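You operate a simulated robot arm through the tools that you are given. There is no shell and no other tool.

You are at the controls of a simulated two-armed robot. One attempt, no reset.

JOB
Start the pump, hold the pendant steady and run the piston out from it.
Fine: shut the bleed handle; press both pendant buttons with the other hand till OUT lights.

It is judged by the outcome, as a careful person would: the job done as asked, and still so three seconds after it is handed in. It fails if anything else is knocked over, pushed out of place, dropped, spilled or broken.

ROBOT AND FRAMES
Two 7-joint arms with two-finger parallel grippers on one trunk, on a base that drives. Base frame: it is fixed to the floor where the robot stands at the start and does not move with it; the origin is under the middle of the robot, x ahead of it, y to its left, z up; the surface under the hand at the start is at about z = 86.6. Readings come in cm, degrees, newtons and seconds.
The left shoulder is at the start at [7, 16.3, 134.5], the right one opposite. With the tool pointing down near the work surface each hand reaches from about 30 to 86 cm from the robot's upright axis, wherever it stands, measured 20 degrees to its own side. Places, roughly: black grease lever [80, -30, 110]; black piston button [40, 0, 90]; black valve lever [90, -40, 110]; brass service key [40, 60, 90]; green flush lever [80, -60, 100]; green pump switch [60, 50, 90]; orange pressure knob [50, 70, 90]; red piston lever [90, -50, 110]; red pressure knob [50, 60, 90]; test console [50, 60, 110]; white enable button [40, 0, 100]; yellow bleed handle [80, 0, 100]. Payload 3.43 kg a hand.
The TCP of each hand is the grasp point between the finger pads, 3.4 cm short of the fingertips. In the tool frame z runs along the fingers and y along their closing line. The gripper opens to 12.8 cm. The fingers are 2.4 cm wide and 1.2 cm thick; the gripper's body (4.8 by 13 cm) begins 9.6 cm behind the TCP.
Orientation is told as [roll, pitch, yaw] about the base's x, y, z axes, in that order, counted from this pose: with the fingers straight down and closing along the base's y, the tool's x points along the base's -x, its y along +y and its z along -z.

CONTROLS
- The arms move only by the tool nudge_tool. It takes "left_targets", "right_targets" or both (then of equal length, played together; a hand with none holds still); each is a list of rows, each a list of 3 entries, a list of its own where there are three numbers: the shift along the base's x, y, z in cm, then the turn, a rotation vector about the base's x, y, z in degrees, then the closure, from 0 (fully open) to 1 (shut). In form: [[[tx, ty, tz], [ax, ay, az], hand], ...]. A call has 1 to 20 rows; each row is the pose to reach, as a shift and turn from the pose commanded when the call began. Each row takes 0.2 s and may step no farther than 5 cm and 8.6 degrees from the row before; otherwise, or with a gripper value out of range, the whole call is refused. Where a pose cannot be reached the arm comes as near as it can. A force on the tool above 80 N (or 10 N above the force at the start of the call, whichever is more), or a blocked arm, ends the call early, and 0.2 s more pass. The fingers move at their own pace (about 15.3 cm/s each) and stop on an object; they squeeze with about 32 N. The grip force told is the motor's: it shows also when the fingers shut on nothing. Time passes only in rows, and 0.2 s behind the last, so rows that repeat a pose let the fingers close. It gives the time, the measured TCP pose, the force on the tool (base axes), the opening and the grip force at its end, in the units of the frame above (readings bear some noise), with the torque about the TCP (base axes, N m) and any sound that the robot's microphone picked up.
- Cameras (640 x 400 px; columns grow to the right, rows downward): "scene" is now at [11.54, 4.41, 156.84]; the picture's right is [0.52, -0.85, -0.00], its down [-0.60, -0.37, -0.71] and it looks along [0.61, 0.37, -0.70] (base axes); focal length 220 px, centre (320, 200). "left" rides on the left gripper at [7.6, 1.1, -16] in its tool frame; the picture's right is [-0.15, 0.99, 0.00], its down [-0.88, -0.13, -0.46] and it looks along [-0.45, -0.07, 0.89] (tool axes); focal length 234 px, centre (320, 200). "right" rides on the right gripper at [7.6, -1.1, -16] in its tool frame; the picture's right is [0.15, 0.99, 0.00], its down [-0.88, 0.13, -0.46] and it looks along [-0.45, 0.07, 0.89] (tool axes); focal length 234 px, centre (320, 200). There is no depth. A picture from a camera that has moved, and an enlarged one, comes with that camera's place and axes in the base frame and with its lens. The place of the scene camera against the robot may be out by one fixed shift of up to 1.2 cm in any direction.
- grab_frame(camera): a new picture of that camera. The clock stands still meanwhile.
- move_column(by): slides the trunk up (or, below 0, down) by that many cm; the arms and the scene camera ride with it, the base frame stays. It gives what a move gives, with no picture.
- drive_base(legs): drives the robot by 1 to 6 legs, each [ahead, left, turn to the left] in cm, cm and degrees, along the robot's own axes; the way and the turn of a leg run together, so that a leg with both is an arc; at most 150 cm and 180 degrees a leg. The arms and the cameras ride along, it lands a little off, and it stops where it bumps. It gives what a move gives.
- turn_head(pan, tilt): turns the head with the scene camera to pan (to the left, within 86 degrees either way) and tilt (down, from -29 to 69), counted from straight ahead of the robot. It gives what a move gives.
- inspect(camera, box): a new picture of the part [left, top, right, bottom] of that camera's present view, enlarged. The clock stands still meanwhile.
- hand_in(): hands the job in; it is judged then, once.

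Places have to be worked out from the pictures, the camera data and where the tool is seen. Open the grippers and draw the arms clear of the work before you hand the job in, unless the task says otherwise.

The tools are called by a JSON object that holds its "method" and its "body". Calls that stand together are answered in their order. nudge_tool: Moves the arms, as the interface text tells. Its arguments: {"type":"object","properties":{"left_targets":{"type":"array","items":{"type":"array"}},"right_targets":{"type":"array","items":{"type":"array"}}},"required":[]} The other tools are called the same way: move_column (by) slides the trunk up or down; drive_base (legs) drives the base; turn_head (pan, tilt) turns the head that bears the scene camera; grab_frame (camera) takes a picture; inspect (camera, box) takes an enlarged picture of a part of a camera's view; hand_in () hands the job in.

At the start:

```text
t: 0.0
left_tool_pos: [52.12, 24.7, 122.09]
left_tool_rot: [0.1, -0.1, 0.0]
left_wrist_force: [-0.1, -0.4, -0.7]
left_moment: [-0.01, 0.01, -0.02]
left_width: 12.79
left_grasp_force: 0.1
right_tool_pos: [56.75, -19.92, 120.05]
right_tool_rot: [0.0, 0.0, 0.0]
right_wrist_force: [-0.6, -0.8, 0.3]
right_moment: [0.01, 0.01, 0.0]
right_width: 12.78
right_grasp_force: 0.1
trunk travel left (down, up): [-82.5, 11.5]
robot x, y, heading: [0.03, -0.27, 0.0]
head pan, tilt: [31.5, 44.5]
```

scene: 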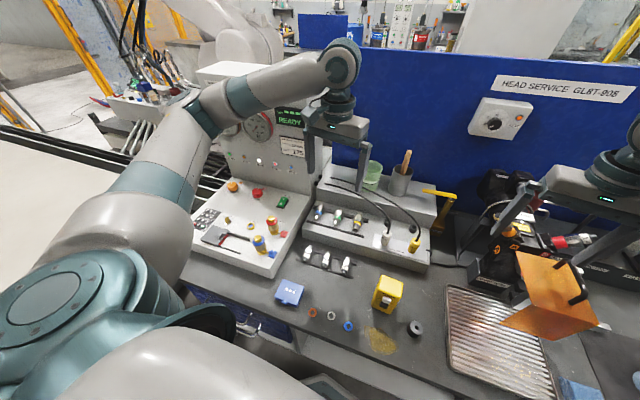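
right: 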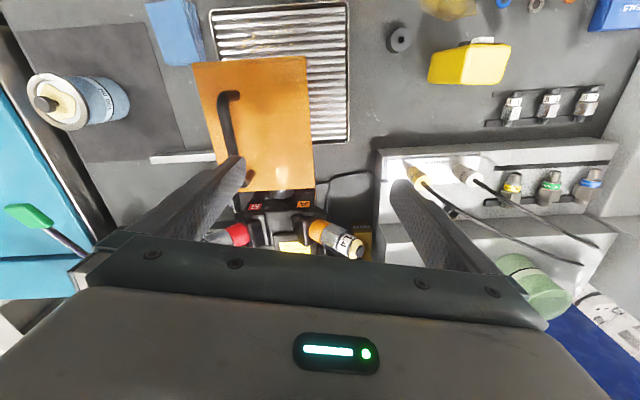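
left: 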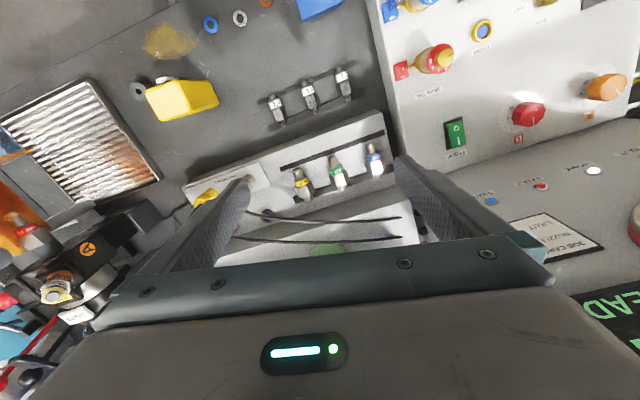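

I'll start by looking closely at the scene: the pendant (yellow box), the console with the green switch, and the yellow bleed handle.

{"method": "inspect", "body": {"camera": "scene", "box": [340, 250, 460, 325]}}

{"method": "inspect", "body": {"camera": "scene", "box": [190, 100, 350, 200]}}

{"method": "inspect", "body": {"camera": "scene", "box": [180, 170, 340, 270]}}

{"method": "inspect", "body": {"camera": "scene", "box": [340, 150, 500, 250]}}

{"method": "inspect", "body": {"camera": "right", "box": [400, 0, 560, 100]}}

{"method": "inspect", "body": {"camera": "left", "box": [360, 0, 640, 175]}}

```text
5.33 times, centred on (400, 288) of scene
camera zoom: at [11.54, 4.41, 156.84], right [0.52, -0.85, 0.0], down [-0.6, -0.37, -0.71], along [0.61, 0.37, -0.7], focal length 1171 px, centre (-107, -267)
```

zoom: 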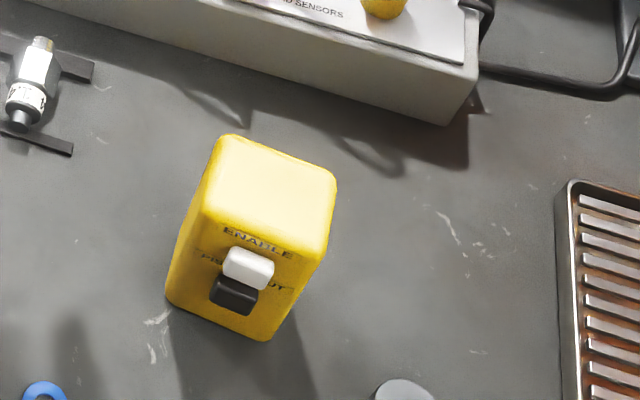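

```text
4.00 times, centred on (270, 150) of scene
camera zoom: at [11.54, 4.41, 156.84], right [0.52, -0.85, 0.0], down [-0.6, -0.37, -0.71], along [0.61, 0.37, -0.7], focal length 878 px, centre (520, 400)
```

zoom: 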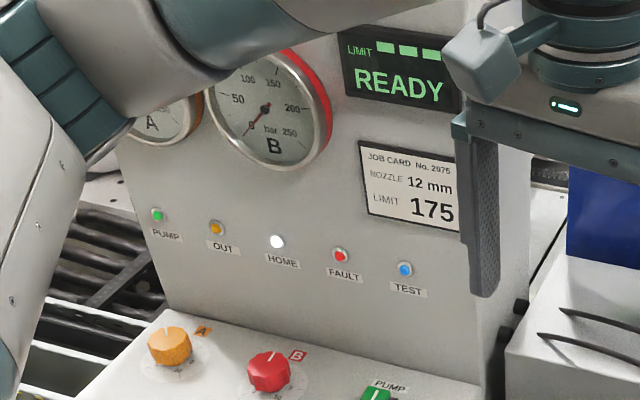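

```text
4.00 times, centred on (260, 220) of scene
camera zoom: at [11.54, 4.41, 156.84], right [0.52, -0.85, 0.0], down [-0.6, -0.37, -0.71], along [0.61, 0.37, -0.7], focal length 878 px, centre (560, 120)
```

zoom: 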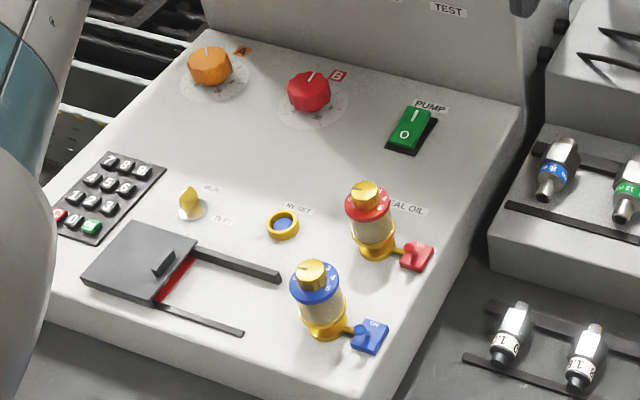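

```text
4.00 times, centred on (420, 200) of scene
camera zoom: at [11.54, 4.41, 156.84], right [0.52, -0.85, 0.0], down [-0.6, -0.37, -0.71], along [0.61, 0.37, -0.7], focal length 878 px, centre (-80, 200)
```

zoom: 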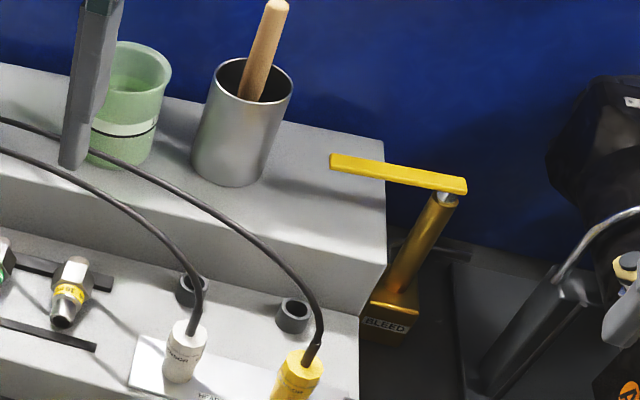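

```text
4.00 times, centred on (480, 50) of right
camera zoom: at [49.21, -21.14, 136.02], right [-0.15, 0.99, 0.0], down [0.88, 0.13, 0.46], along [0.45, 0.07, -0.89], focal length 937 px, centre (-320, 800)
```

zoom: 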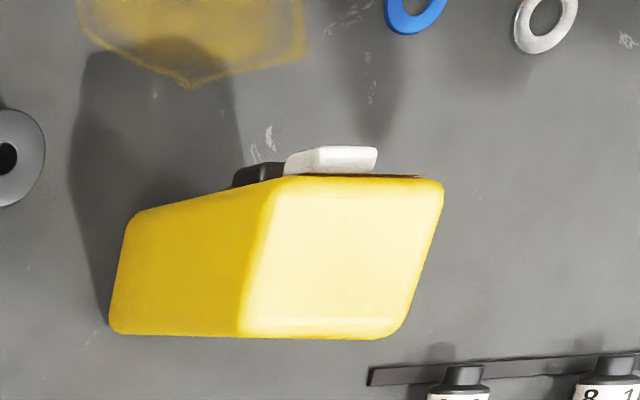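

```text
2.29 times, centred on (500, 88) of left
camera zoom: at [44.69, 25.83, 137.95], right [0.15, 0.99, 0.0], down [0.88, -0.13, 0.46], along [0.45, -0.07, -0.89], focal length 535 px, centre (-91, 457)
```

zoom: 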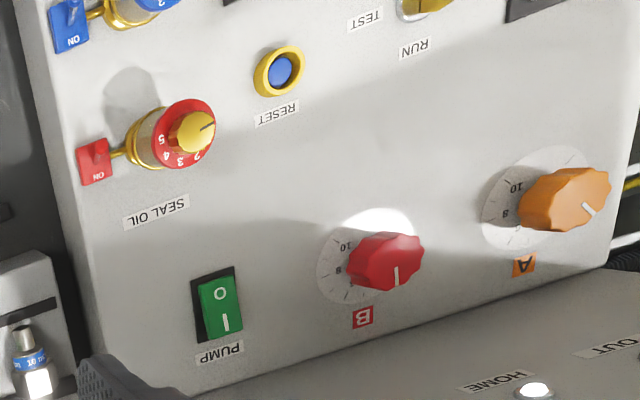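

The pendant stands upright with its buttons facing the robot: white ENABLE above black PISTON OUT. I'll turn the head towards the bleed valve and then towards the pendant for a clearer look.

{"method": "turn_head", "body": {"pan": 0, "tilt": 45}}

{"method": "grab_frame", "body": {"camera": "scene"}}

{"method": "inspect", "body": {"camera": "scene", "box": [220, 120, 420, 245]}}

{"method": "inspect", "body": {"camera": "scene", "box": [230, 240, 390, 340]}}

```text
t: 1.0
left_tool_pos: [52.03, 24.61, 122.1]
left_tool_rot: [0.0, 0.0, 0.1]
left_wrist_force: [1.0, 0.0, -1.0]
left_moment: [-0.01, 0.0, 0.02]
left_width: 12.79
left_grasp_force: 0.1
right_tool_pos: [56.9, -20.03, 120.02]
right_tool_rot: [0.0, -0.1, 0.0]
right_wrist_force: [0.7, -0.4, 0.7]
right_moment: [-0.01, 0.0, 0.0]
right_width: 12.77
right_grasp_force: 0.0
trunk travel left (down, up): [-82.5, 11.5]
robot x, y, heading: [-0.02, 0.24, 0.0]
head pan, tilt: [0.0, 45.0]
```

```text
taken
camera scene: at [12.69, 0.15, 156.77], right [0.0, -1.0, 0.0], down [-0.71, 0.0, -0.71], along [0.71, 0.0, -0.71], focal length 220 px, centre (320, 200)
```

scene: 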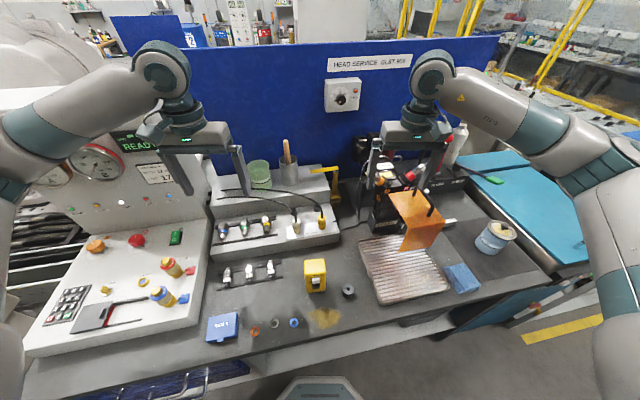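

```text
3.20 times, centred on (320, 182) of scene
camera zoom: at [12.69, 0.15, 156.77], right [0.0, -1.0, 0.0], down [-0.71, 0.0, -0.71], along [0.71, 0.0, -0.71], focal length 703 px, centre (320, 256)
```

zoom: 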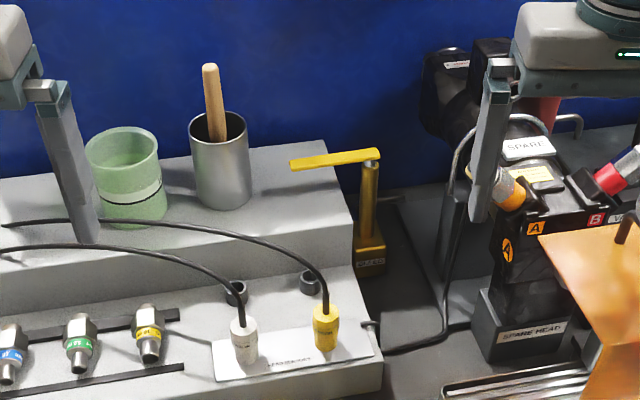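

```text
4.00 times, centred on (310, 290) of scene
camera zoom: at [12.69, 0.15, 156.77], right [0.0, -1.0, 0.0], down [-0.71, 0.0, -0.71], along [0.71, 0.0, -0.71], focal length 878 px, centre (360, -160)
```

zoom: 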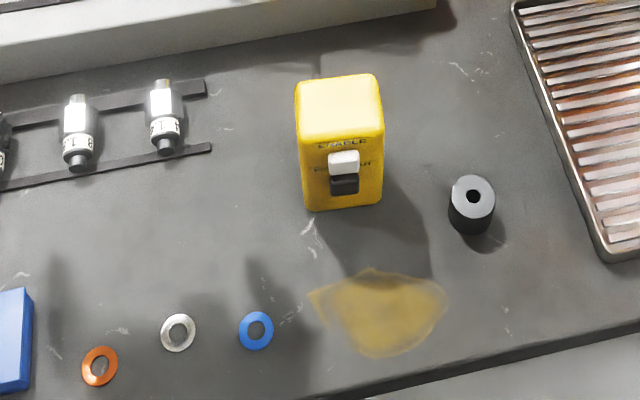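

The bleed handle lies across the top of a post, pointing left. I'll zoom in further on its base and label, and on the orange hanging plate and surroundings.

{"method": "inspect", "body": {"camera": "scene", "box": [300, 155, 356, 215]}}

{"method": "inspect", "body": {"camera": "right", "box": [300, 160, 440, 260]}}

{"method": "inspect", "body": {"camera": "scene", "box": [280, 250, 350, 300]}}

{"method": "inspect", "body": {"camera": "scene", "box": [340, 120, 480, 260]}}

```text
6.67 times, centred on (328, 185) of scene
camera zoom: at [12.69, 0.15, 156.77], right [0.0, -1.0, 0.0], down [-0.71, 0.0, -0.71], along [0.71, 0.0, -0.71], focal length 1464 px, centre (267, 300)
```

zoom: 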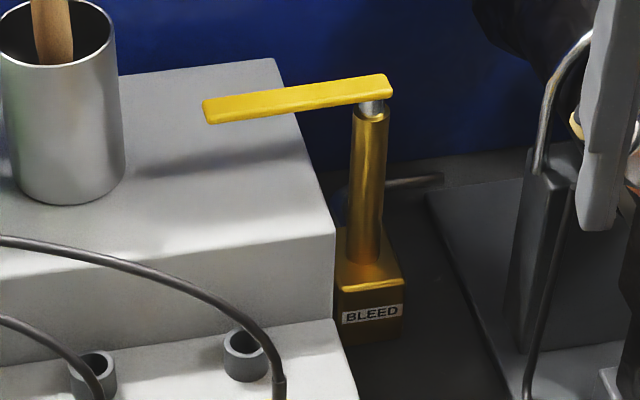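

```text
4.00 times, centred on (370, 210) of right
camera zoom: at [49.21, -21.13, 136.02], right [-0.15, 0.99, 0.0], down [0.88, 0.13, 0.46], along [0.45, 0.07, -0.89], focal length 937 px, centre (120, 160)
```

zoom: 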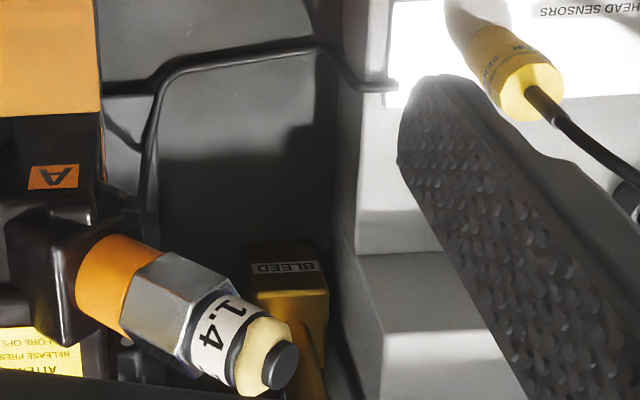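

```text
8.00 times, centred on (315, 275) of scene
camera zoom: at [12.69, 0.15, 156.77], right [0.0, -1.0, 0.0], down [-0.71, 0.0, -0.71], along [0.71, 0.0, -0.71], focal length 1757 px, centre (360, -400)
```

zoom: 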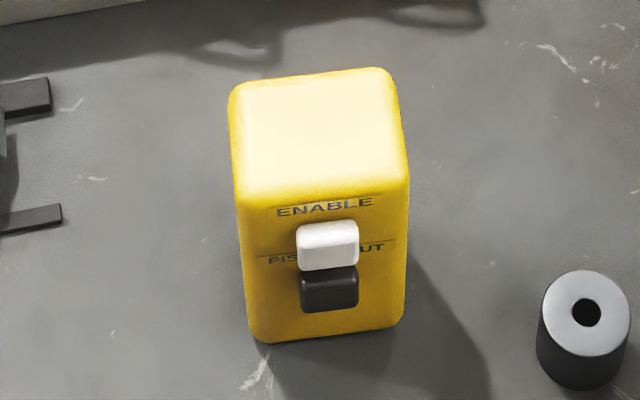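

```text
2.86 times, centred on (410, 190) of scene
camera zoom: at [12.69, 0.15, 156.77], right [0.0, -1.0, 0.0], down [-0.71, 0.0, -0.71], along [0.71, 0.0, -0.71], focal length 627 px, centre (63, 229)
```

zoom: 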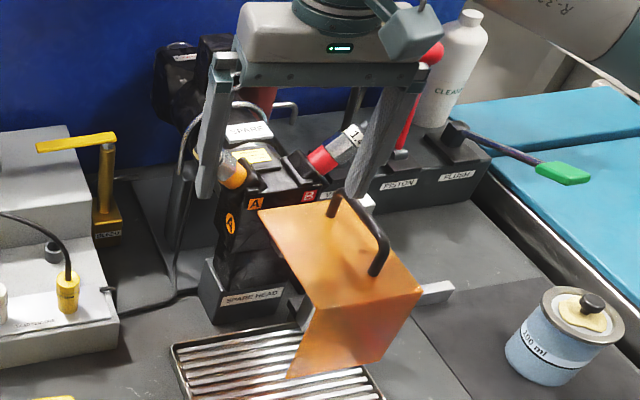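

The pump switch triangulates to about (57, 49.5, 94), the bleed pivot to about (81, -6, 105) and the pendant to about (44, 1.4). I'll move the left hand above the switch and the right hand near the bleed valve for wrist-camera views.

{"method": "nudge_tool", "body": {"left_targets": [[[0, 4, 0], [0, 0, 0], 0.5], [[0, 8, 0], [0, 0, 0], 1], [[0, 12, -2], [0, 0, 0], 1], [[0, 16, -5], [0, 0, 0], 1], [[0, 20, -8], [0, 0, 0], 1], [[0, 24, -10], [0, 0, 0], 1], [[0, 24, -10], [0, 0, 0], 1], [[0, 24, -10], [0, 0, 0], 1]], "right_targets": [[[0, 3, 3], [0, 0, 0], 0], [[0, 7, 4], [0, 0, 0], 0], [[0, 11, 5], [0, 0, 0], 0], [[4, 13, 5], [0, 0, 0], 0], [[8, 13, 5], [0, 0, 0], 0], [[12, 13, 5], [0, 0, 0], 0], [[16, 13, 5], [0, 0, 0], 0], [[18, 13, 5], [0, 0, 0], 0]]}}

{"method": "grab_frame", "body": {"camera": "left"}}

{"method": "grab_frame", "body": {"camera": "right"}}

{"method": "grab_frame", "body": {"camera": "scene"}}

```text
t: 2.8
left_tool_pos: [52.12, 48.7, 111.92]
left_tool_rot: [-0.1, -0.1, 0.1]
left_wrist_force: [-0.3, 0.0, 0.4]
left_moment: [0.01, -0.01, -0.01]
left_width: 0.05
left_grasp_force: 32.1
right_tool_pos: [74.94, -6.97, 124.86]
right_tool_rot: [0.1, 0.1, 0.0]
right_wrist_force: [-0.6, -0.7, 0.3]
right_moment: [-0.02, 0.02, 0.01]
right_width: 12.82
right_grasp_force: 0.0
trunk travel left (down, up): [-82.5, 11.5]
robot x, y, heading: [-0.2, -0.07, -0.1]
head pan, tilt: [0.0, 45.0]
```

```text
taken
camera left: at [44.74, 49.99, 127.71], right [0.15, 0.99, 0.0], down [0.88, -0.13, 0.46], along [0.45, -0.07, -0.89], focal length 234 px, centre (320, 200)
```

left: 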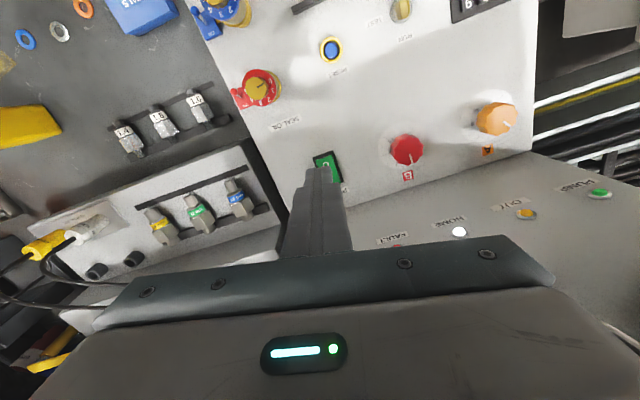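

```text
taken
camera right: at [67.35, -8.11, 141.03], right [-0.15, 0.99, 0.0], down [0.88, 0.13, 0.45], along [0.45, 0.07, -0.89], focal length 234 px, centre (320, 200)
```

right: 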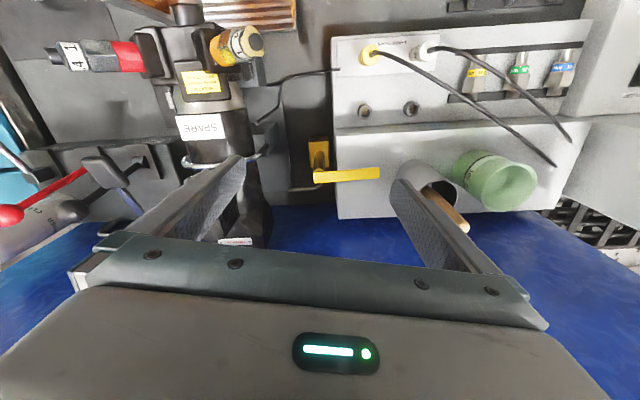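

```text
taken
camera scene: at [12.72, 0.2, 156.76], right [0.0, -1.0, 0.0], down [-0.71, 0.0, -0.71], along [0.71, 0.0, -0.71], focal length 220 px, centre (320, 200)
```

scene: 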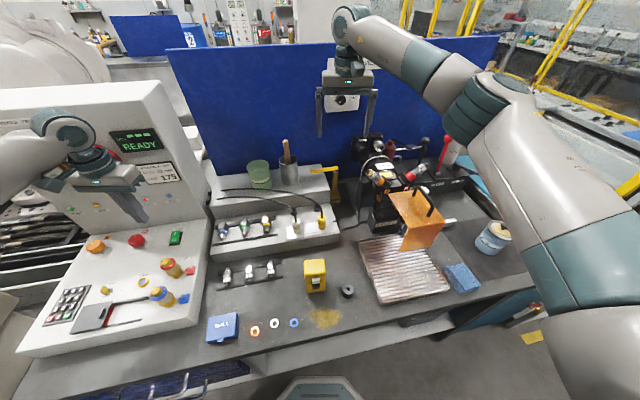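

Good views now. I'll enlarge the bleed valve in the right camera and the switch in the left camera, and check the console's indicator lights and display.

{"method": "inspect", "body": {"camera": "right", "box": [260, 120, 420, 220]}}

{"method": "inspect", "body": {"camera": "left", "box": [280, 110, 440, 210]}}

{"method": "inspect", "body": {"camera": "scene", "box": [20, 110, 220, 260]}}

{"method": "inspect", "body": {"camera": "left", "box": [370, 160, 640, 260]}}

```text
4.00 times, centred on (340, 170) of right
camera zoom: at [67.35, -8.11, 141.03], right [-0.15, 0.99, 0.0], down [0.88, 0.13, 0.45], along [0.45, 0.07, -0.89], focal length 937 px, centre (240, 320)
```

zoom: 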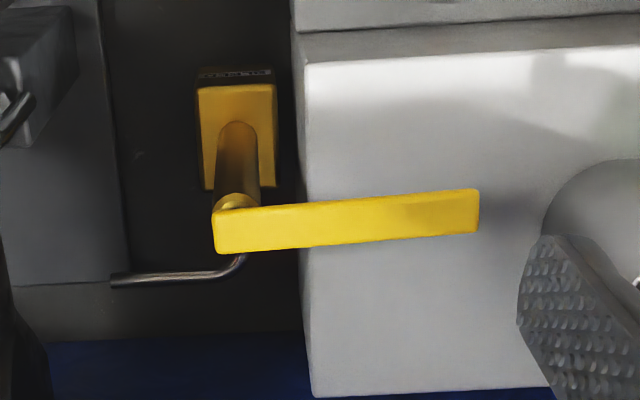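

```text
4.00 times, centred on (360, 160) of left
camera zoom: at [44.74, 49.99, 127.71], right [0.15, 0.99, 0.0], down [0.88, -0.13, 0.46], along [0.45, -0.07, -0.89], focal length 937 px, centre (160, 360)
```

zoom: 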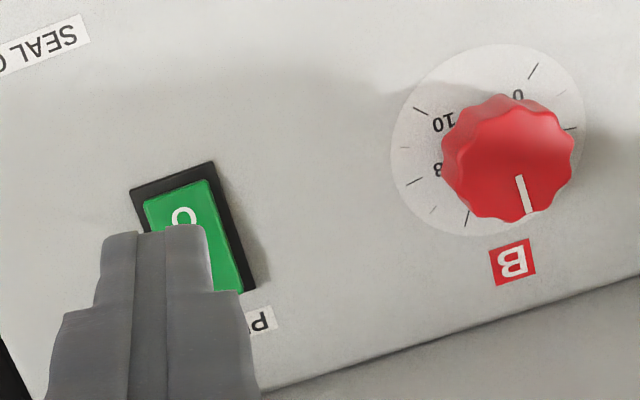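

```text
2.67 times, centred on (120, 185) of scene
camera zoom: at [12.72, 0.2, 156.76], right [0.0, -1.0, 0.0], down [-0.71, 0.0, -0.71], along [0.71, 0.0, -0.71], focal length 586 px, centre (853, 240)
```

zoom: 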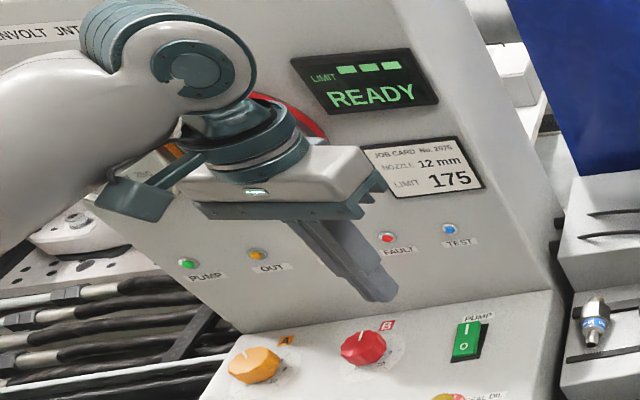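

```text
2.37 times, centred on (505, 210) of left
camera zoom: at [44.74, 49.99, 127.71], right [0.15, 0.99, 0.0], down [0.88, -0.13, 0.46], along [0.45, -0.07, -0.89], focal length 555 px, centre (-118, 176)
```

zoom: 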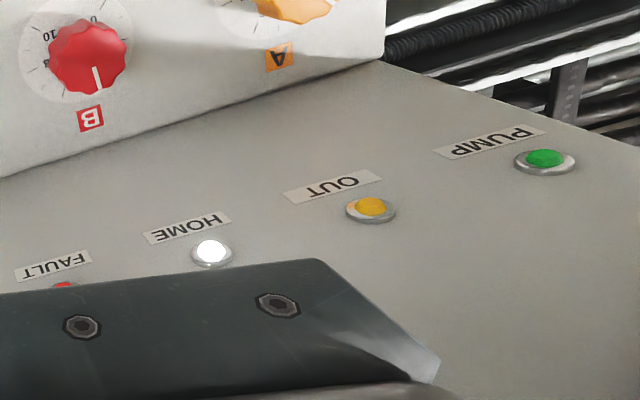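

HOME is lit and PUMP is dark. The bleed handle lies in line with its outlet tube, so it's open, and its far end is about (79.5, 3.6, 105). I'll shut the bleed before starting the pump so nothing sprays out. I'm closing the right fingers and tilting them forward to get behind the handle's free end.

{"method": "nudge_tool", "body": {"right_targets": [[[2, 2, 0], [0, -7, 0], 1], [[4, 4, 0], [0, -14, 0], 1], [[6, 6, 0], [0, -20, 0], 1], [[8, 7.5, 0], [0, -20, 0], 1], [[10, 8.5, -1], [0, -20, 0], 1], [[10, 8.5, -4], [0, -20, 0], 1]]}}

{"method": "grab_frame", "body": {"camera": "right"}}

{"method": "inspect", "body": {"camera": "scene", "box": [220, 80, 420, 220]}}

```text
t: 4.2
left_tool_pos: [52.14, 48.63, 111.87]
left_tool_rot: [0.1, 0.1, 0.0]
left_wrist_force: [0.2, -0.2, 0.7]
left_moment: [0.02, 0.04, 0.02]
left_width: 0.0
left_grasp_force: 32.3
right_tool_pos: [84.87, 1.32, 121.01]
right_tool_rot: [0.1, -19.9, -0.1]
right_wrist_force: [-0.4, 0.1, 0.9]
right_moment: [0.02, 0.02, 0.03]
right_width: 0.0
right_grasp_force: 32.6
trunk travel left (down, up): [-82.5, 11.5]
robot x, y, heading: [0.37, -0.18, 0.1]
head pan, tilt: [0.0, 45.0]
```

```text
taken
camera right: at [72.37, 0.17, 133.42], right [-0.14, 0.99, -0.05], down [0.67, 0.13, 0.73], along [0.73, 0.07, -0.68], focal length 234 px, centre (320, 200)
```

right: 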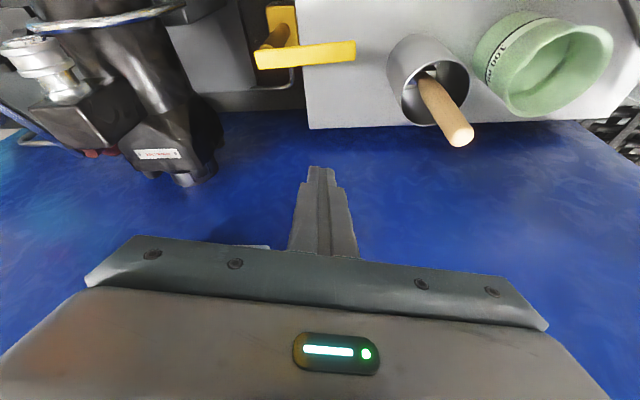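

```text
2.86 times, centred on (320, 150) of scene
camera zoom: at [12.78, -0.03, 156.76], right [0.0, -1.0, 0.0], down [-0.71, 0.0, -0.71], along [0.71, 0.0, -0.71], focal length 627 px, centre (320, 343)
```

zoom: 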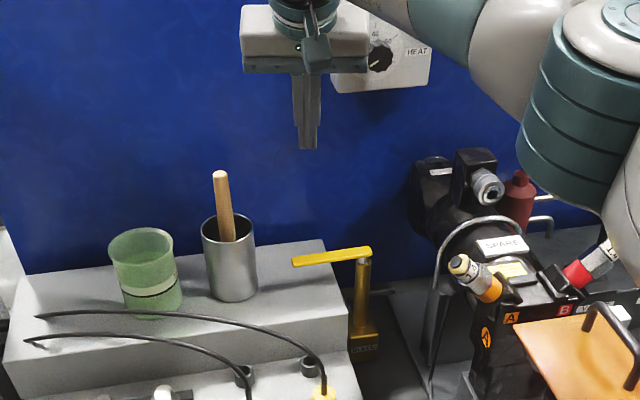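

The hand reached the planned spot behind the handle and above it. I'm descending to handle height, staying about 3 cm behind it.

{"method": "nudge_tool", "body": {"right_targets": [[[0, 0, -4], [0, 0, 0], 1], [[0, 0, -8], [0, 0, 0], 1], [[0, 0, -12], [0, 0, 0], 1], [[0, 0, -15], [0, 0, 0], 1], [[0, 0, -15], [0, 0, 0], 1]]}}

{"method": "grab_frame", "body": {"camera": "right"}}

{"method": "inspect", "body": {"camera": "scene", "box": [260, 120, 388, 200]}}

```text
t: 5.4
left_tool_pos: [52.08, 48.66, 111.9]
left_tool_rot: [0.0, 0.0, 0.0]
left_wrist_force: [-0.6, -0.3, -0.9]
left_moment: [0.03, 0.01, 0.01]
left_width: 0.0
left_grasp_force: 32.5
right_tool_pos: [84.87, 1.78, 105.9]
right_tool_rot: [0.0, -20.0, 0.0]
right_wrist_force: [-0.3, 0.0, 0.1]
right_moment: [-0.01, 0.01, 0.03]
right_width: 0.0
right_grasp_force: 32.1
trunk travel left (down, up): [-82.5, 11.5]
robot x, y, heading: [-0.09, 0.19, -0.1]
head pan, tilt: [0.0, 45.0]
```

```text
taken
camera right: at [72.24, 0.54, 118.39], right [-0.14, 0.99, -0.05], down [0.67, 0.13, 0.73], along [0.73, 0.07, -0.68], focal length 234 px, centre (320, 200)
```

right: 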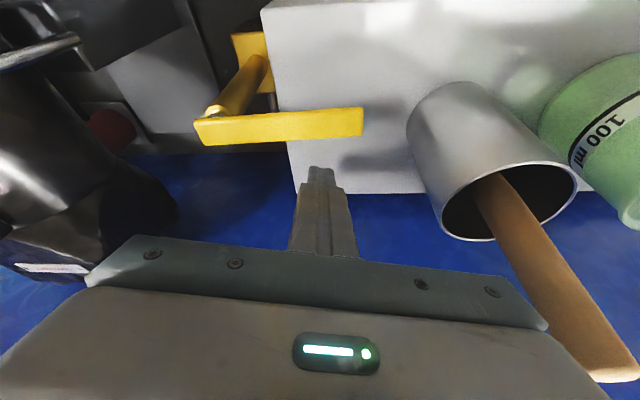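

```text
5.00 times, centred on (324, 160) of scene
camera zoom: at [12.66, 0.14, 156.77], right [0.0, -1.0, 0.0], down [-0.71, 0.0, -0.71], along [0.71, 0.0, -0.71], focal length 1098 px, centre (300, 400)
```

zoom: 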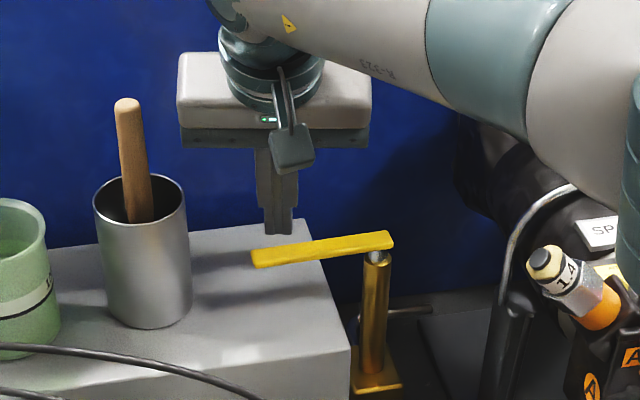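

The fingertips are behind and below the handle's top level. I'm pulling gently toward the robot to test whether the handle turns that way.

{"method": "nudge_tool", "body": {"right_targets": [[[-1, 0, 0], [0, 0, 0], 1], [[-2, 0, 0], [0, 0, 0], 1], [[-2.7, 0, 0], [0, 0, 0], 1], [[-3.2, 0, 0], [0, 0, 0], 1], [[-3.7, 0, 0], [0, 0, 0], 1], [[-4.2, 0, 0], [0, 0, 0], 1]]}}

{"method": "inspect", "body": {"camera": "scene", "box": [260, 120, 388, 200]}}

```text
t: 6.8
left_tool_pos: [52.15, 48.7, 111.97]
left_tool_rot: [0.0, 0.0, -0.1]
left_wrist_force: [0.4, 0.6, 0.4]
left_moment: [0.01, -0.01, 0.01]
left_width: 0.0
left_grasp_force: 32.0
right_tool_pos: [80.57, 1.53, 105.94]
right_tool_rot: [0.0, -19.9, 0.0]
right_wrist_force: [-0.1, 0.2, 0.1]
right_moment: [-0.02, -0.01, -0.04]
right_width: 0.0
right_grasp_force: 32.4
trunk travel left (down, up): [-82.5, 11.5]
robot x, y, heading: [0.25, 0.22, 0.1]
head pan, tilt: [0.0, 45.0]
```

```text
5.00 times, centred on (324, 160) of scene
camera zoom: at [12.7, 0.15, 156.77], right [0.0, -1.0, 0.0], down [-0.71, 0.0, -0.71], along [0.71, 0.0, -0.71], focal length 1098 px, centre (300, 400)
```

zoom: 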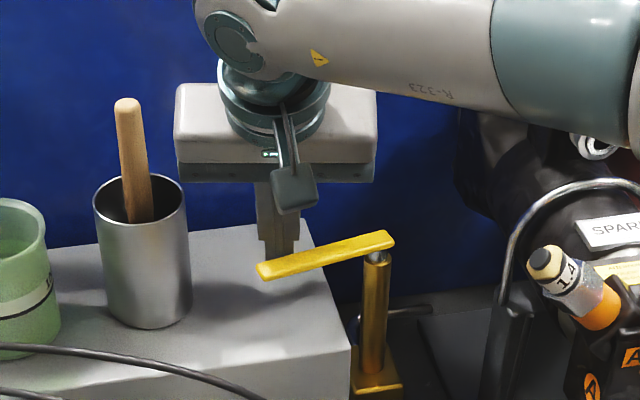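

The handle swung toward the robot with hardly any force, so that's the way it turns. I'm following the arc around the pivot at about (81.4, -6) to bring it crosswise.

{"method": "nudge_tool", "body": {"right_targets": [[[-1.17, 0.04, 0], [0, 0, 0], 1], [[-2.37, -0.27, 0], [0, 0, 0], 1], [[-3.57, -0.85, 0], [0, 0, 0], 1], [[-4.77, -1.7, 0], [0, 0, 0], 1], [[-5.67, -2.7, 0], [0, 0, 0], 1], [[-6.47, -4.0, 0], [0, 0, 0], 1]]}}

{"method": "inspect", "body": {"camera": "scene", "box": [260, 120, 388, 200]}}

{"method": "grab_frame", "body": {"camera": "right"}}

```text
t: 8.2
left_tool_pos: [52.16, 48.62, 111.86]
left_tool_rot: [0.0, 0.0, -0.1]
left_wrist_force: [0.6, -0.5, 0.3]
left_moment: [0.0, 0.0, 0.01]
left_width: 0.0
left_grasp_force: 32.4
right_tool_pos: [74.14, -2.31, 106.0]
right_tool_rot: [0.1, -19.9, -0.1]
right_wrist_force: [0.3, 0.4, -0.7]
right_moment: [0.02, 0.0, -0.01]
right_width: 0.0
right_grasp_force: 31.7
trunk travel left (down, up): [-82.5, 11.5]
robot x, y, heading: [-0.12, 0.02, -0.1]
head pan, tilt: [0.0, 45.0]
```

```text
5.00 times, centred on (324, 160) of scene
camera zoom: at [12.68, 0.08, 156.77], right [0.0, -1.0, 0.0], down [-0.71, 0.0, -0.71], along [0.71, 0.0, -0.71], focal length 1098 px, centre (300, 400)
```

zoom: 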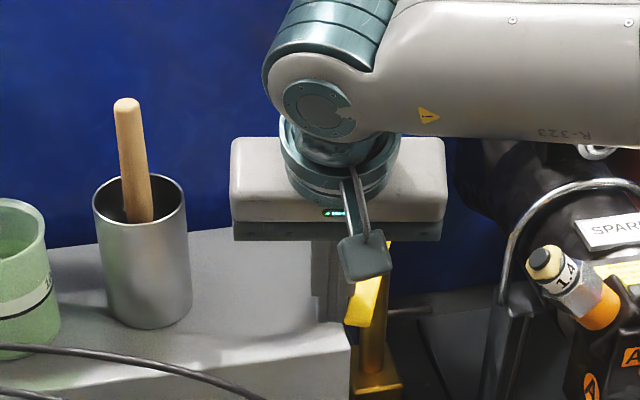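

```text
taken
camera right: at [61.55, -3.51, 118.4], right [-0.14, 0.99, -0.05], down [0.67, 0.13, 0.73], along [0.73, 0.07, -0.68], focal length 234 px, centre (320, 200)
```

right: 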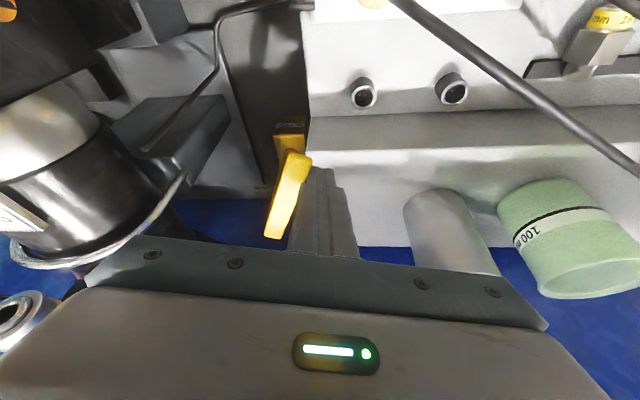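

The handle is now near 80° and almost crosswise. I'm easing it further in small steps while watching the force for the end stop.

{"method": "nudge_tool", "body": {"right_targets": [[[-0.4, -0.7, 0], [0, 0, 0], 1], [[-0.55, -1.3, 0], [0, 0, 0], 1], [[-0.7, -1.9, 0], [0, 0, 0], 1], [[-0.75, -2.4, 0], [0, 0, 0], 1]]}}

{"method": "grab_frame", "body": {"camera": "right"}}

```text
t: 9.2
left_tool_pos: [52.14, 48.66, 111.83]
left_tool_rot: [-0.1, 0.0, 0.0]
left_wrist_force: [-0.2, -0.1, 0.8]
left_moment: [0.0, 0.04, -0.03]
left_width: 0.0
left_grasp_force: 31.6
right_tool_pos: [73.45, -4.9, 105.94]
right_tool_rot: [0.0, -20.0, 0.0]
right_wrist_force: [-0.1, 1.2, 0.6]
right_moment: [0.05, 0.01, -0.01]
right_width: 0.0
right_grasp_force: 32.4
trunk travel left (down, up): [-82.5, 11.5]
robot x, y, heading: [0.32, 0.13, 0.2]
head pan, tilt: [0.0, 45.0]
```

```text
taken
camera right: at [60.85, -6.03, 118.4], right [-0.14, 0.99, -0.05], down [0.67, 0.13, 0.73], along [0.73, 0.07, -0.68], focal length 234 px, centre (320, 200)
```

right: 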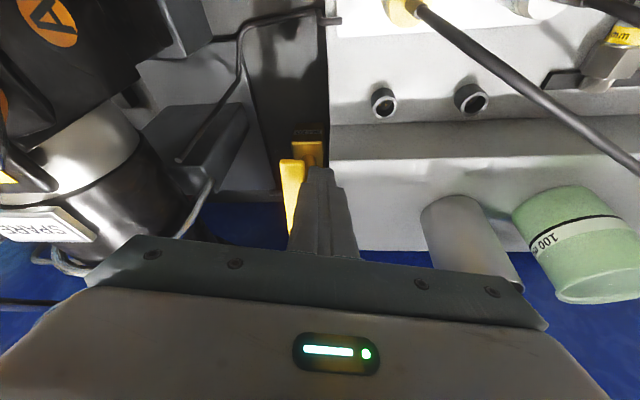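

Force is still negligible, so there's no stop yet. I'm nudging on in small steps.

{"method": "nudge_tool", "body": {"right_targets": [[[0, -0.4, 0], [0, 0, 0], 1], [[0, -0.8, 0], [0, 0, 0], 1]]}}

{"method": "inspect", "body": {"camera": "right", "box": [240, 120, 400, 260]}}

```text
t: 9.8
left_tool_pos: [52.1, 48.83, 111.85]
left_tool_rot: [-0.2, 0.1, 0.0]
left_wrist_force: [0.5, -0.4, 0.3]
left_moment: [-0.01, 0.06, -0.06]
left_width: 0.01
left_grasp_force: 32.6
right_tool_pos: [73.51, -5.37, 105.98]
right_tool_rot: [-0.1, -19.9, 0.1]
right_wrist_force: [1.3, 3.6, -1.8]
right_moment: [0.08, 0.04, 0.07]
right_width: 0.0
right_grasp_force: 31.9
trunk travel left (down, up): [-82.5, 11.5]
robot x, y, heading: [-0.57, -0.07, -0.0]
head pan, tilt: [0.0, 45.0]
```

```text
2.86 times, centred on (320, 190) of right
camera zoom: at [60.82, -6.66, 118.42], right [-0.14, 0.99, -0.05], down [0.67, 0.13, 0.73], along [0.73, 0.07, -0.68], focal length 669 px, centre (320, 229)
```

zoom: 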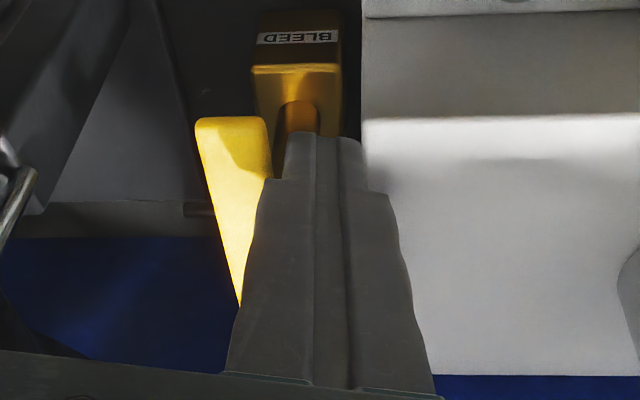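

The hand now lags its command slightly with about 4 N back, so this looks like the stop. I'll press a touch more to seat it, then back off and check the handle stays.

{"method": "nudge_tool", "body": {"right_targets": [[[0, -0.4, 0], [0, 0, 0], 1], [[0, -0.8, 0], [0, 0, 0], 1]]}}

```text
t: 10.4
left_tool_pos: [52.11, 49.19, 111.64]
left_tool_rot: [-0.2, 0.2, 0.1]
left_wrist_force: [0.4, -0.3, -0.9]
left_moment: [0.02, 0.02, 0.0]
left_width: 0.0
left_grasp_force: 31.7
right_tool_pos: [73.37, -5.54, 106.01]
right_tool_rot: [0.0, -19.8, 0.4]
right_wrist_force: [2.4, 25.9, -7.4]
right_moment: [0.49, 0.09, 0.46]
right_width: 0.02
right_grasp_force: 32.2
trunk travel left (down, up): [-82.5, 11.5]
robot x, y, heading: [0.14, -0.4, 0.1]
head pan, tilt: [0.0, 45.0]
```

A firm stop at 26 N, so the handle is fully over. I'm backing the fingers off to the left and then straight up clear.

{"method": "nudge_tool", "body": {"right_targets": [[[0, 0.8, 0], [0, 0, 0], 1], [[0, 1.8, 0], [0, 0, 0], 1], [[0, 3.0, 0], [0, 0, 0], 1], [[-1, 3.0, 4], [0, 0, 0], 1], [[-2, 3.0, 8], [0, 0, 0], 1], [[-4, 2.0, 12], [0, 0, 0], 1], [[-6, -1, 16], [0, 5, 0], 1], [[-8, -5, 18], [0, 12, 0], 1], [[-10, -9, 18], [0, 20, 0], 1], [[-12, -13, 18], [0, 20, 0], 1]]}}

{"method": "inspect", "body": {"camera": "scene", "box": [260, 120, 388, 200]}}

{"method": "grab_frame", "body": {"camera": "scene"}}

```text
refused: row 7 steps farther than a row can; nothing moved
```

```text
5.00 times, centred on (324, 160) of scene
camera zoom: at [12.82, 0.73, 156.74], right [0.0, -1.0, 0.0], down [-0.71, 0.0, -0.71], along [0.71, 0.0, -0.71], focal length 1098 px, centre (300, 400)
```

zoom: 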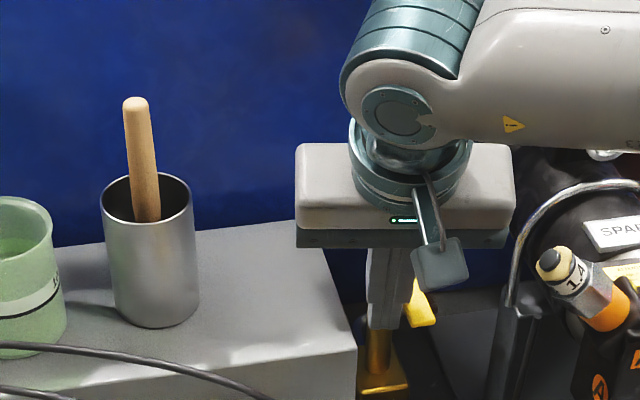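

```text
taken
camera scene: at [12.82, 0.73, 156.74], right [0.0, -1.0, 0.0], down [-0.71, 0.0, -0.71], along [0.71, 0.0, -0.71], focal length 220 px, centre (320, 200)
```

scene: 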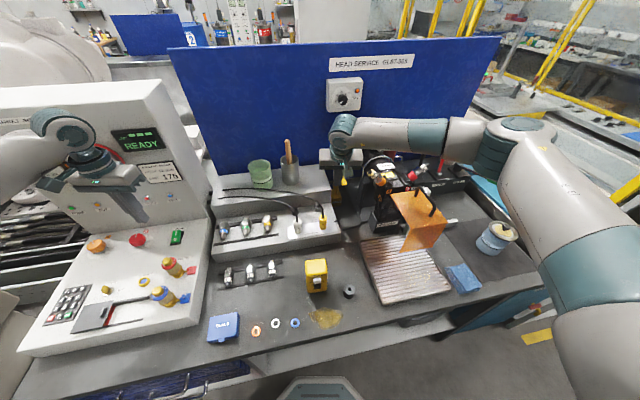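

That call was refused for one over-long step and nothing moved. I'll repeat the retreat with shorter steps.

{"method": "nudge_tool", "body": {"right_targets": [[[0, 0.8, 0], [0, 0, 0], 1], [[0, 1.8, 0], [0, 0, 0], 1], [[0, 3.0, 0], [0, 0, 0], 1], [[-1, 3.0, 4], [0, 0, 0], 1], [[-2, 3.0, 8], [0, 0, 0], 1], [[-4, 2.0, 12], [0, 0, 0], 1], [[-5.5, 0, 15], [0, 6, 0], 1], [[-7.5, -3, 17], [0, 13, 0], 1], [[-9.5, -6, 18], [0, 20, 0], 1], [[-11.5, -9, 18], [0, 20, 0], 1], [[-13.5, -12, 18], [0, 20, 0], 1], [[-15, -15, 18], [0, 20, 0], 1]]}}

{"method": "inspect", "body": {"camera": "scene", "box": [260, 120, 388, 200]}}

{"method": "grab_frame", "body": {"camera": "scene"}}

```text
t: 13.0
left_tool_pos: [51.97, 48.47, 111.87]
left_tool_rot: [0.0, 0.0, 0.0]
left_wrist_force: [-0.4, -0.3, 0.4]
left_moment: [0.03, 0.0, 0.01]
left_width: 0.0
left_grasp_force: 31.8
right_tool_pos: [58.16, -21.55, 124.19]
right_tool_rot: [0.2, 0.1, 0.0]
right_wrist_force: [-0.1, -0.4, 0.5]
right_moment: [0.04, -0.02, 0.02]
right_width: 0.0
right_grasp_force: 32.0
trunk travel left (down, up): [-82.5, 11.5]
robot x, y, heading: [-0.01, -0.14, -0.0]
head pan, tilt: [0.0, 45.0]
```

```text
5.00 times, centred on (324, 160) of scene
camera zoom: at [12.63, -0.02, 156.77], right [0.0, -1.0, 0.0], down [-0.71, 0.0, -0.71], along [0.71, 0.0, -0.71], focal length 1098 px, centre (300, 400)
```

zoom: 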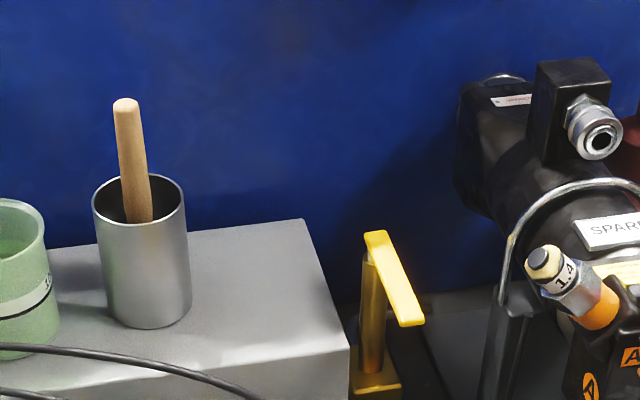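

```text
taken
camera scene: at [12.63, -0.02, 156.77], right [0.0, -1.0, 0.0], down [-0.71, 0.0, -0.71], along [0.71, 0.0, -0.71], focal length 220 px, centre (320, 200)
```

scene: 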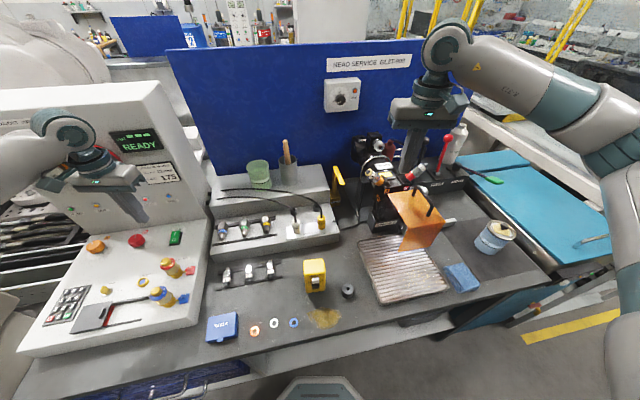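

The bleed handle now points crosswise toward the robot and stays there, about 90° from its start. Next is the pump switch: its "I" end is about (58.5, 49.7, 94). I'll bring the left hand over it, turned to match the console's roughly 10° yaw and tilted back to clear the upright panel.

{"method": "nudge_tool", "body": {"left_targets": [[[1, 0.3, -1], [0.4, -5, 3.3], 1], [[2.5, 0.5, -2], [0.9, -10, 6.7], 1], [[4, 0.7, -3.5], [1.3, -15, 10], 1], [[5.5, 0.9, -5.5], [1.3, -15, 10], 1], [[6.65, 1.03, -8], [1.3, -15, 10], 1], [[6.65, 1.03, -8], [1.3, -15, 10], 1]]}}

{"method": "grab_frame", "body": {"camera": "left"}}

{"method": "turn_head", "body": {"pan": 40, "tilt": 40}}

{"method": "grab_frame", "body": {"camera": "scene"}}

{"method": "inspect", "body": {"camera": "scene", "box": [240, 140, 400, 240]}}

```text
t: 14.4
left_tool_pos: [58.7, 49.8, 103.89]
left_tool_rot: [-0.2, -15.1, 10.1]
left_wrist_force: [-0.3, -0.9, 0.2]
left_moment: [0.0, -0.01, 0.02]
left_width: 0.02
left_grasp_force: 31.9
right_tool_pos: [58.23, -21.31, 124.25]
right_tool_rot: [0.0, 0.0, 0.0]
right_wrist_force: [-0.1, 0.0, 0.2]
right_moment: [0.01, -0.03, 0.01]
right_width: 0.01
right_grasp_force: 32.2
trunk travel left (down, up): [-82.5, 11.5]
robot x, y, heading: [0.14, -0.3, -0.0]
head pan, tilt: [0.0, 45.0]
```

```text
taken
camera left: at [47.34, 48.97, 117.35], right [-0.03, 1.0, 0.04], down [0.74, 0.0, 0.67], along [0.67, 0.05, -0.74], focal length 234 px, centre (320, 200)
```

left: 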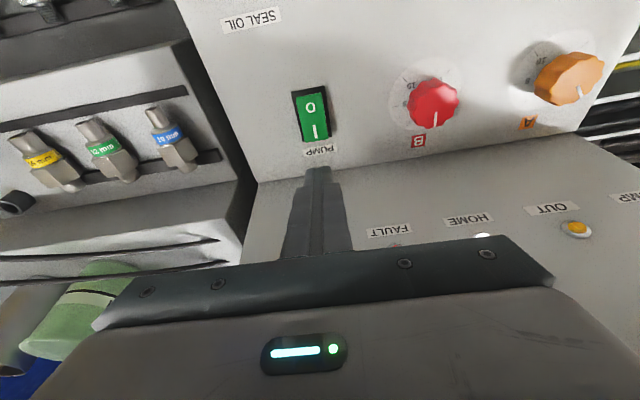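

```text
t: 15.4
left_tool_pos: [58.71, 49.73, 103.95]
left_tool_rot: [0.1, -15.0, 10.1]
left_wrist_force: [0.1, 0.1, -0.9]
left_moment: [-0.03, 0.01, -0.01]
left_width: 0.01
left_grasp_force: 31.7
right_tool_pos: [58.19, -21.47, 124.18]
right_tool_rot: [0.0, 0.1, 0.0]
right_wrist_force: [0.6, 0.9, 0.3]
right_moment: [0.03, -0.01, -0.01]
right_width: 0.0
right_grasp_force: 31.9
trunk travel left (down, up): [-82.5, 11.5]
robot x, y, heading: [-0.24, -0.11, 0.2]
head pan, tilt: [40.0, 40.0]
```

```text
taken
camera scene: at [11.07, 5.61, 157.49], right [0.64, -0.77, 0.0], down [-0.49, -0.41, -0.77], along [0.59, 0.49, -0.64], focal length 220 px, centre (320, 200)
```

scene: 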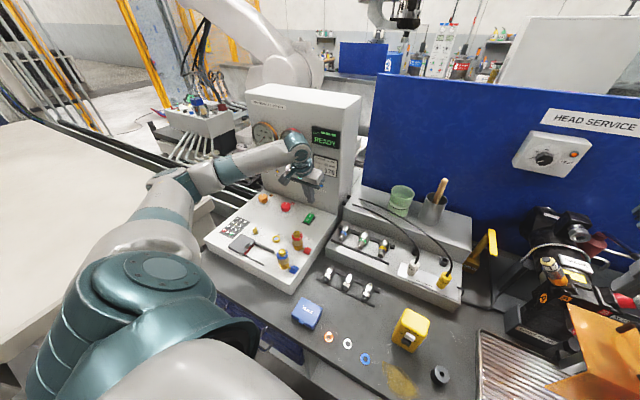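

```text
4.00 times, centred on (320, 190) of scene
camera zoom: at [11.07, 5.61, 157.49], right [0.64, -0.77, 0.0], down [-0.49, -0.41, -0.77], along [0.59, 0.49, -0.64], focal length 878 px, centre (320, 240)
```

zoom: 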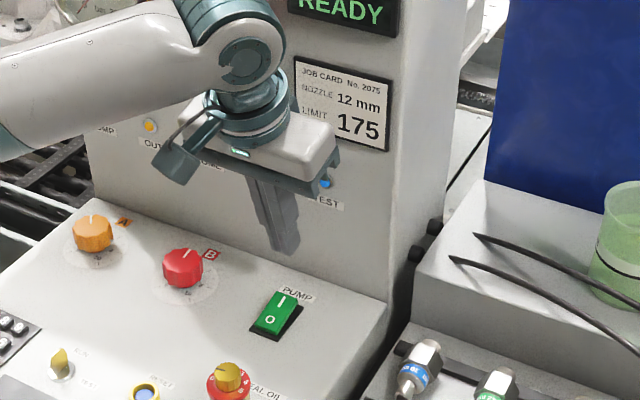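

The left camera confirms the switch's "I" end at about (58.6, 49.6), right under the planned press point, with room to the panel. I'm lowering to just above it.

{"method": "nudge_tool", "body": {"left_targets": [[[0, 0, -2], [0, 0, 0], 1], [[0, 0, -3.5], [0, 0, 0], 1], [[0, 0, -4.5], [0, 0, 0], 1], [[0, 0, -5.0], [0, 0, 0], 1]]}}

{"method": "grab_frame", "body": {"camera": "left"}}

{"method": "inspect", "body": {"camera": "scene", "box": [270, 170, 350, 230]}}

```text
t: 16.4
left_tool_pos: [58.71, 49.66, 99.12]
left_tool_rot: [-0.2, -15.0, 10.0]
left_wrist_force: [1.0, 0.6, 0.7]
left_moment: [0.02, -0.02, -0.02]
left_width: 0.01
left_grasp_force: 32.3
right_tool_pos: [58.21, -21.46, 124.17]
right_tool_rot: [0.0, -0.1, 0.0]
right_wrist_force: [-0.9, 0.4, -0.3]
right_moment: [0.01, 0.03, 0.0]
right_width: 0.0
right_grasp_force: 31.8
trunk travel left (down, up): [-82.5, 11.5]
robot x, y, heading: [-0.0, 0.07, -0.2]
head pan, tilt: [40.0, 40.0]
```

```text
taken
camera left: at [47.45, 48.88, 112.4], right [-0.03, 1.0, 0.04], down [0.74, 0.0, 0.67], along [0.67, 0.05, -0.74], focal length 234 px, centre (320, 200)
```

left: 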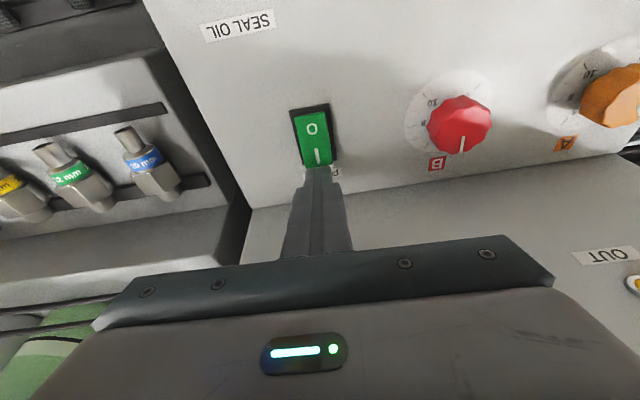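

```text
6.67 times, centred on (310, 200) of scene
camera zoom: at [11.09, 5.62, 157.49], right [0.64, -0.77, 0.0], down [-0.49, -0.41, -0.77], along [0.59, 0.49, -0.64], focal length 1464 px, centre (387, 200)
```

zoom: 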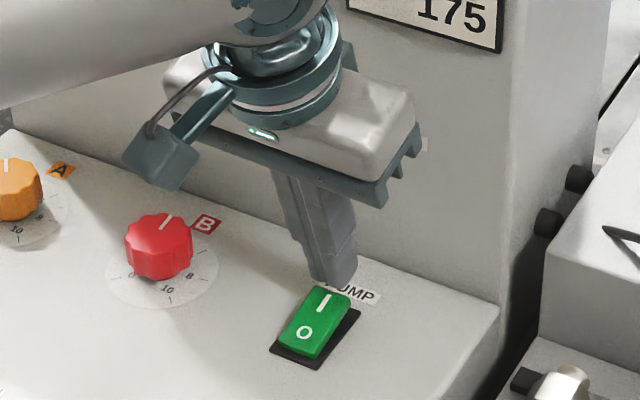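

The finger edge sits just above the "I" half of the rocker. I'm pressing down in small steps and listening for a click.

{"method": "nudge_tool", "body": {"left_targets": [[[0, 0, -0.4], [0, 0, 0], 1], [[0, 0, -0.8], [0, 0, 0], 1], [[0, 0, -1.1], [0, 0, 0], 1]]}}

{"method": "inspect", "body": {"camera": "scene", "box": [270, 170, 350, 230]}}

```text
t: 17.2
left_tool_pos: [58.81, 49.6, 98.0]
left_tool_rot: [-0.1, -15.0, 10.0]
left_wrist_force: [1.3, 0.1, 1.0]
left_moment: [0.01, -0.05, 0.03]
left_width: 0.01
left_grasp_force: 31.9
right_tool_pos: [58.23, -21.47, 124.28]
right_tool_rot: [0.0, 0.0, 0.1]
right_wrist_force: [0.3, 0.6, 0.1]
right_moment: [0.0, 0.01, -0.02]
right_width: 0.01
right_grasp_force: 32.1
trunk travel left (down, up): [-82.5, 11.5]
robot x, y, heading: [-0.23, -0.02, 0.1]
head pan, tilt: [40.0, 40.0]
```

```text
6.67 times, centred on (310, 200) of scene
camera zoom: at [11.07, 5.6, 157.49], right [0.64, -0.77, 0.0], down [-0.49, -0.41, -0.77], along [0.59, 0.49, -0.64], focal length 1464 px, centre (387, 200)
```

zoom: 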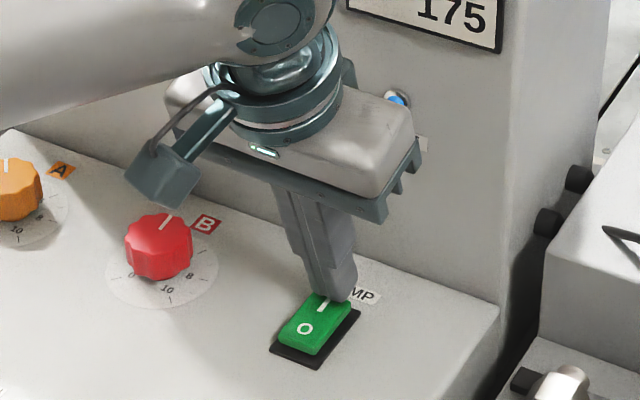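

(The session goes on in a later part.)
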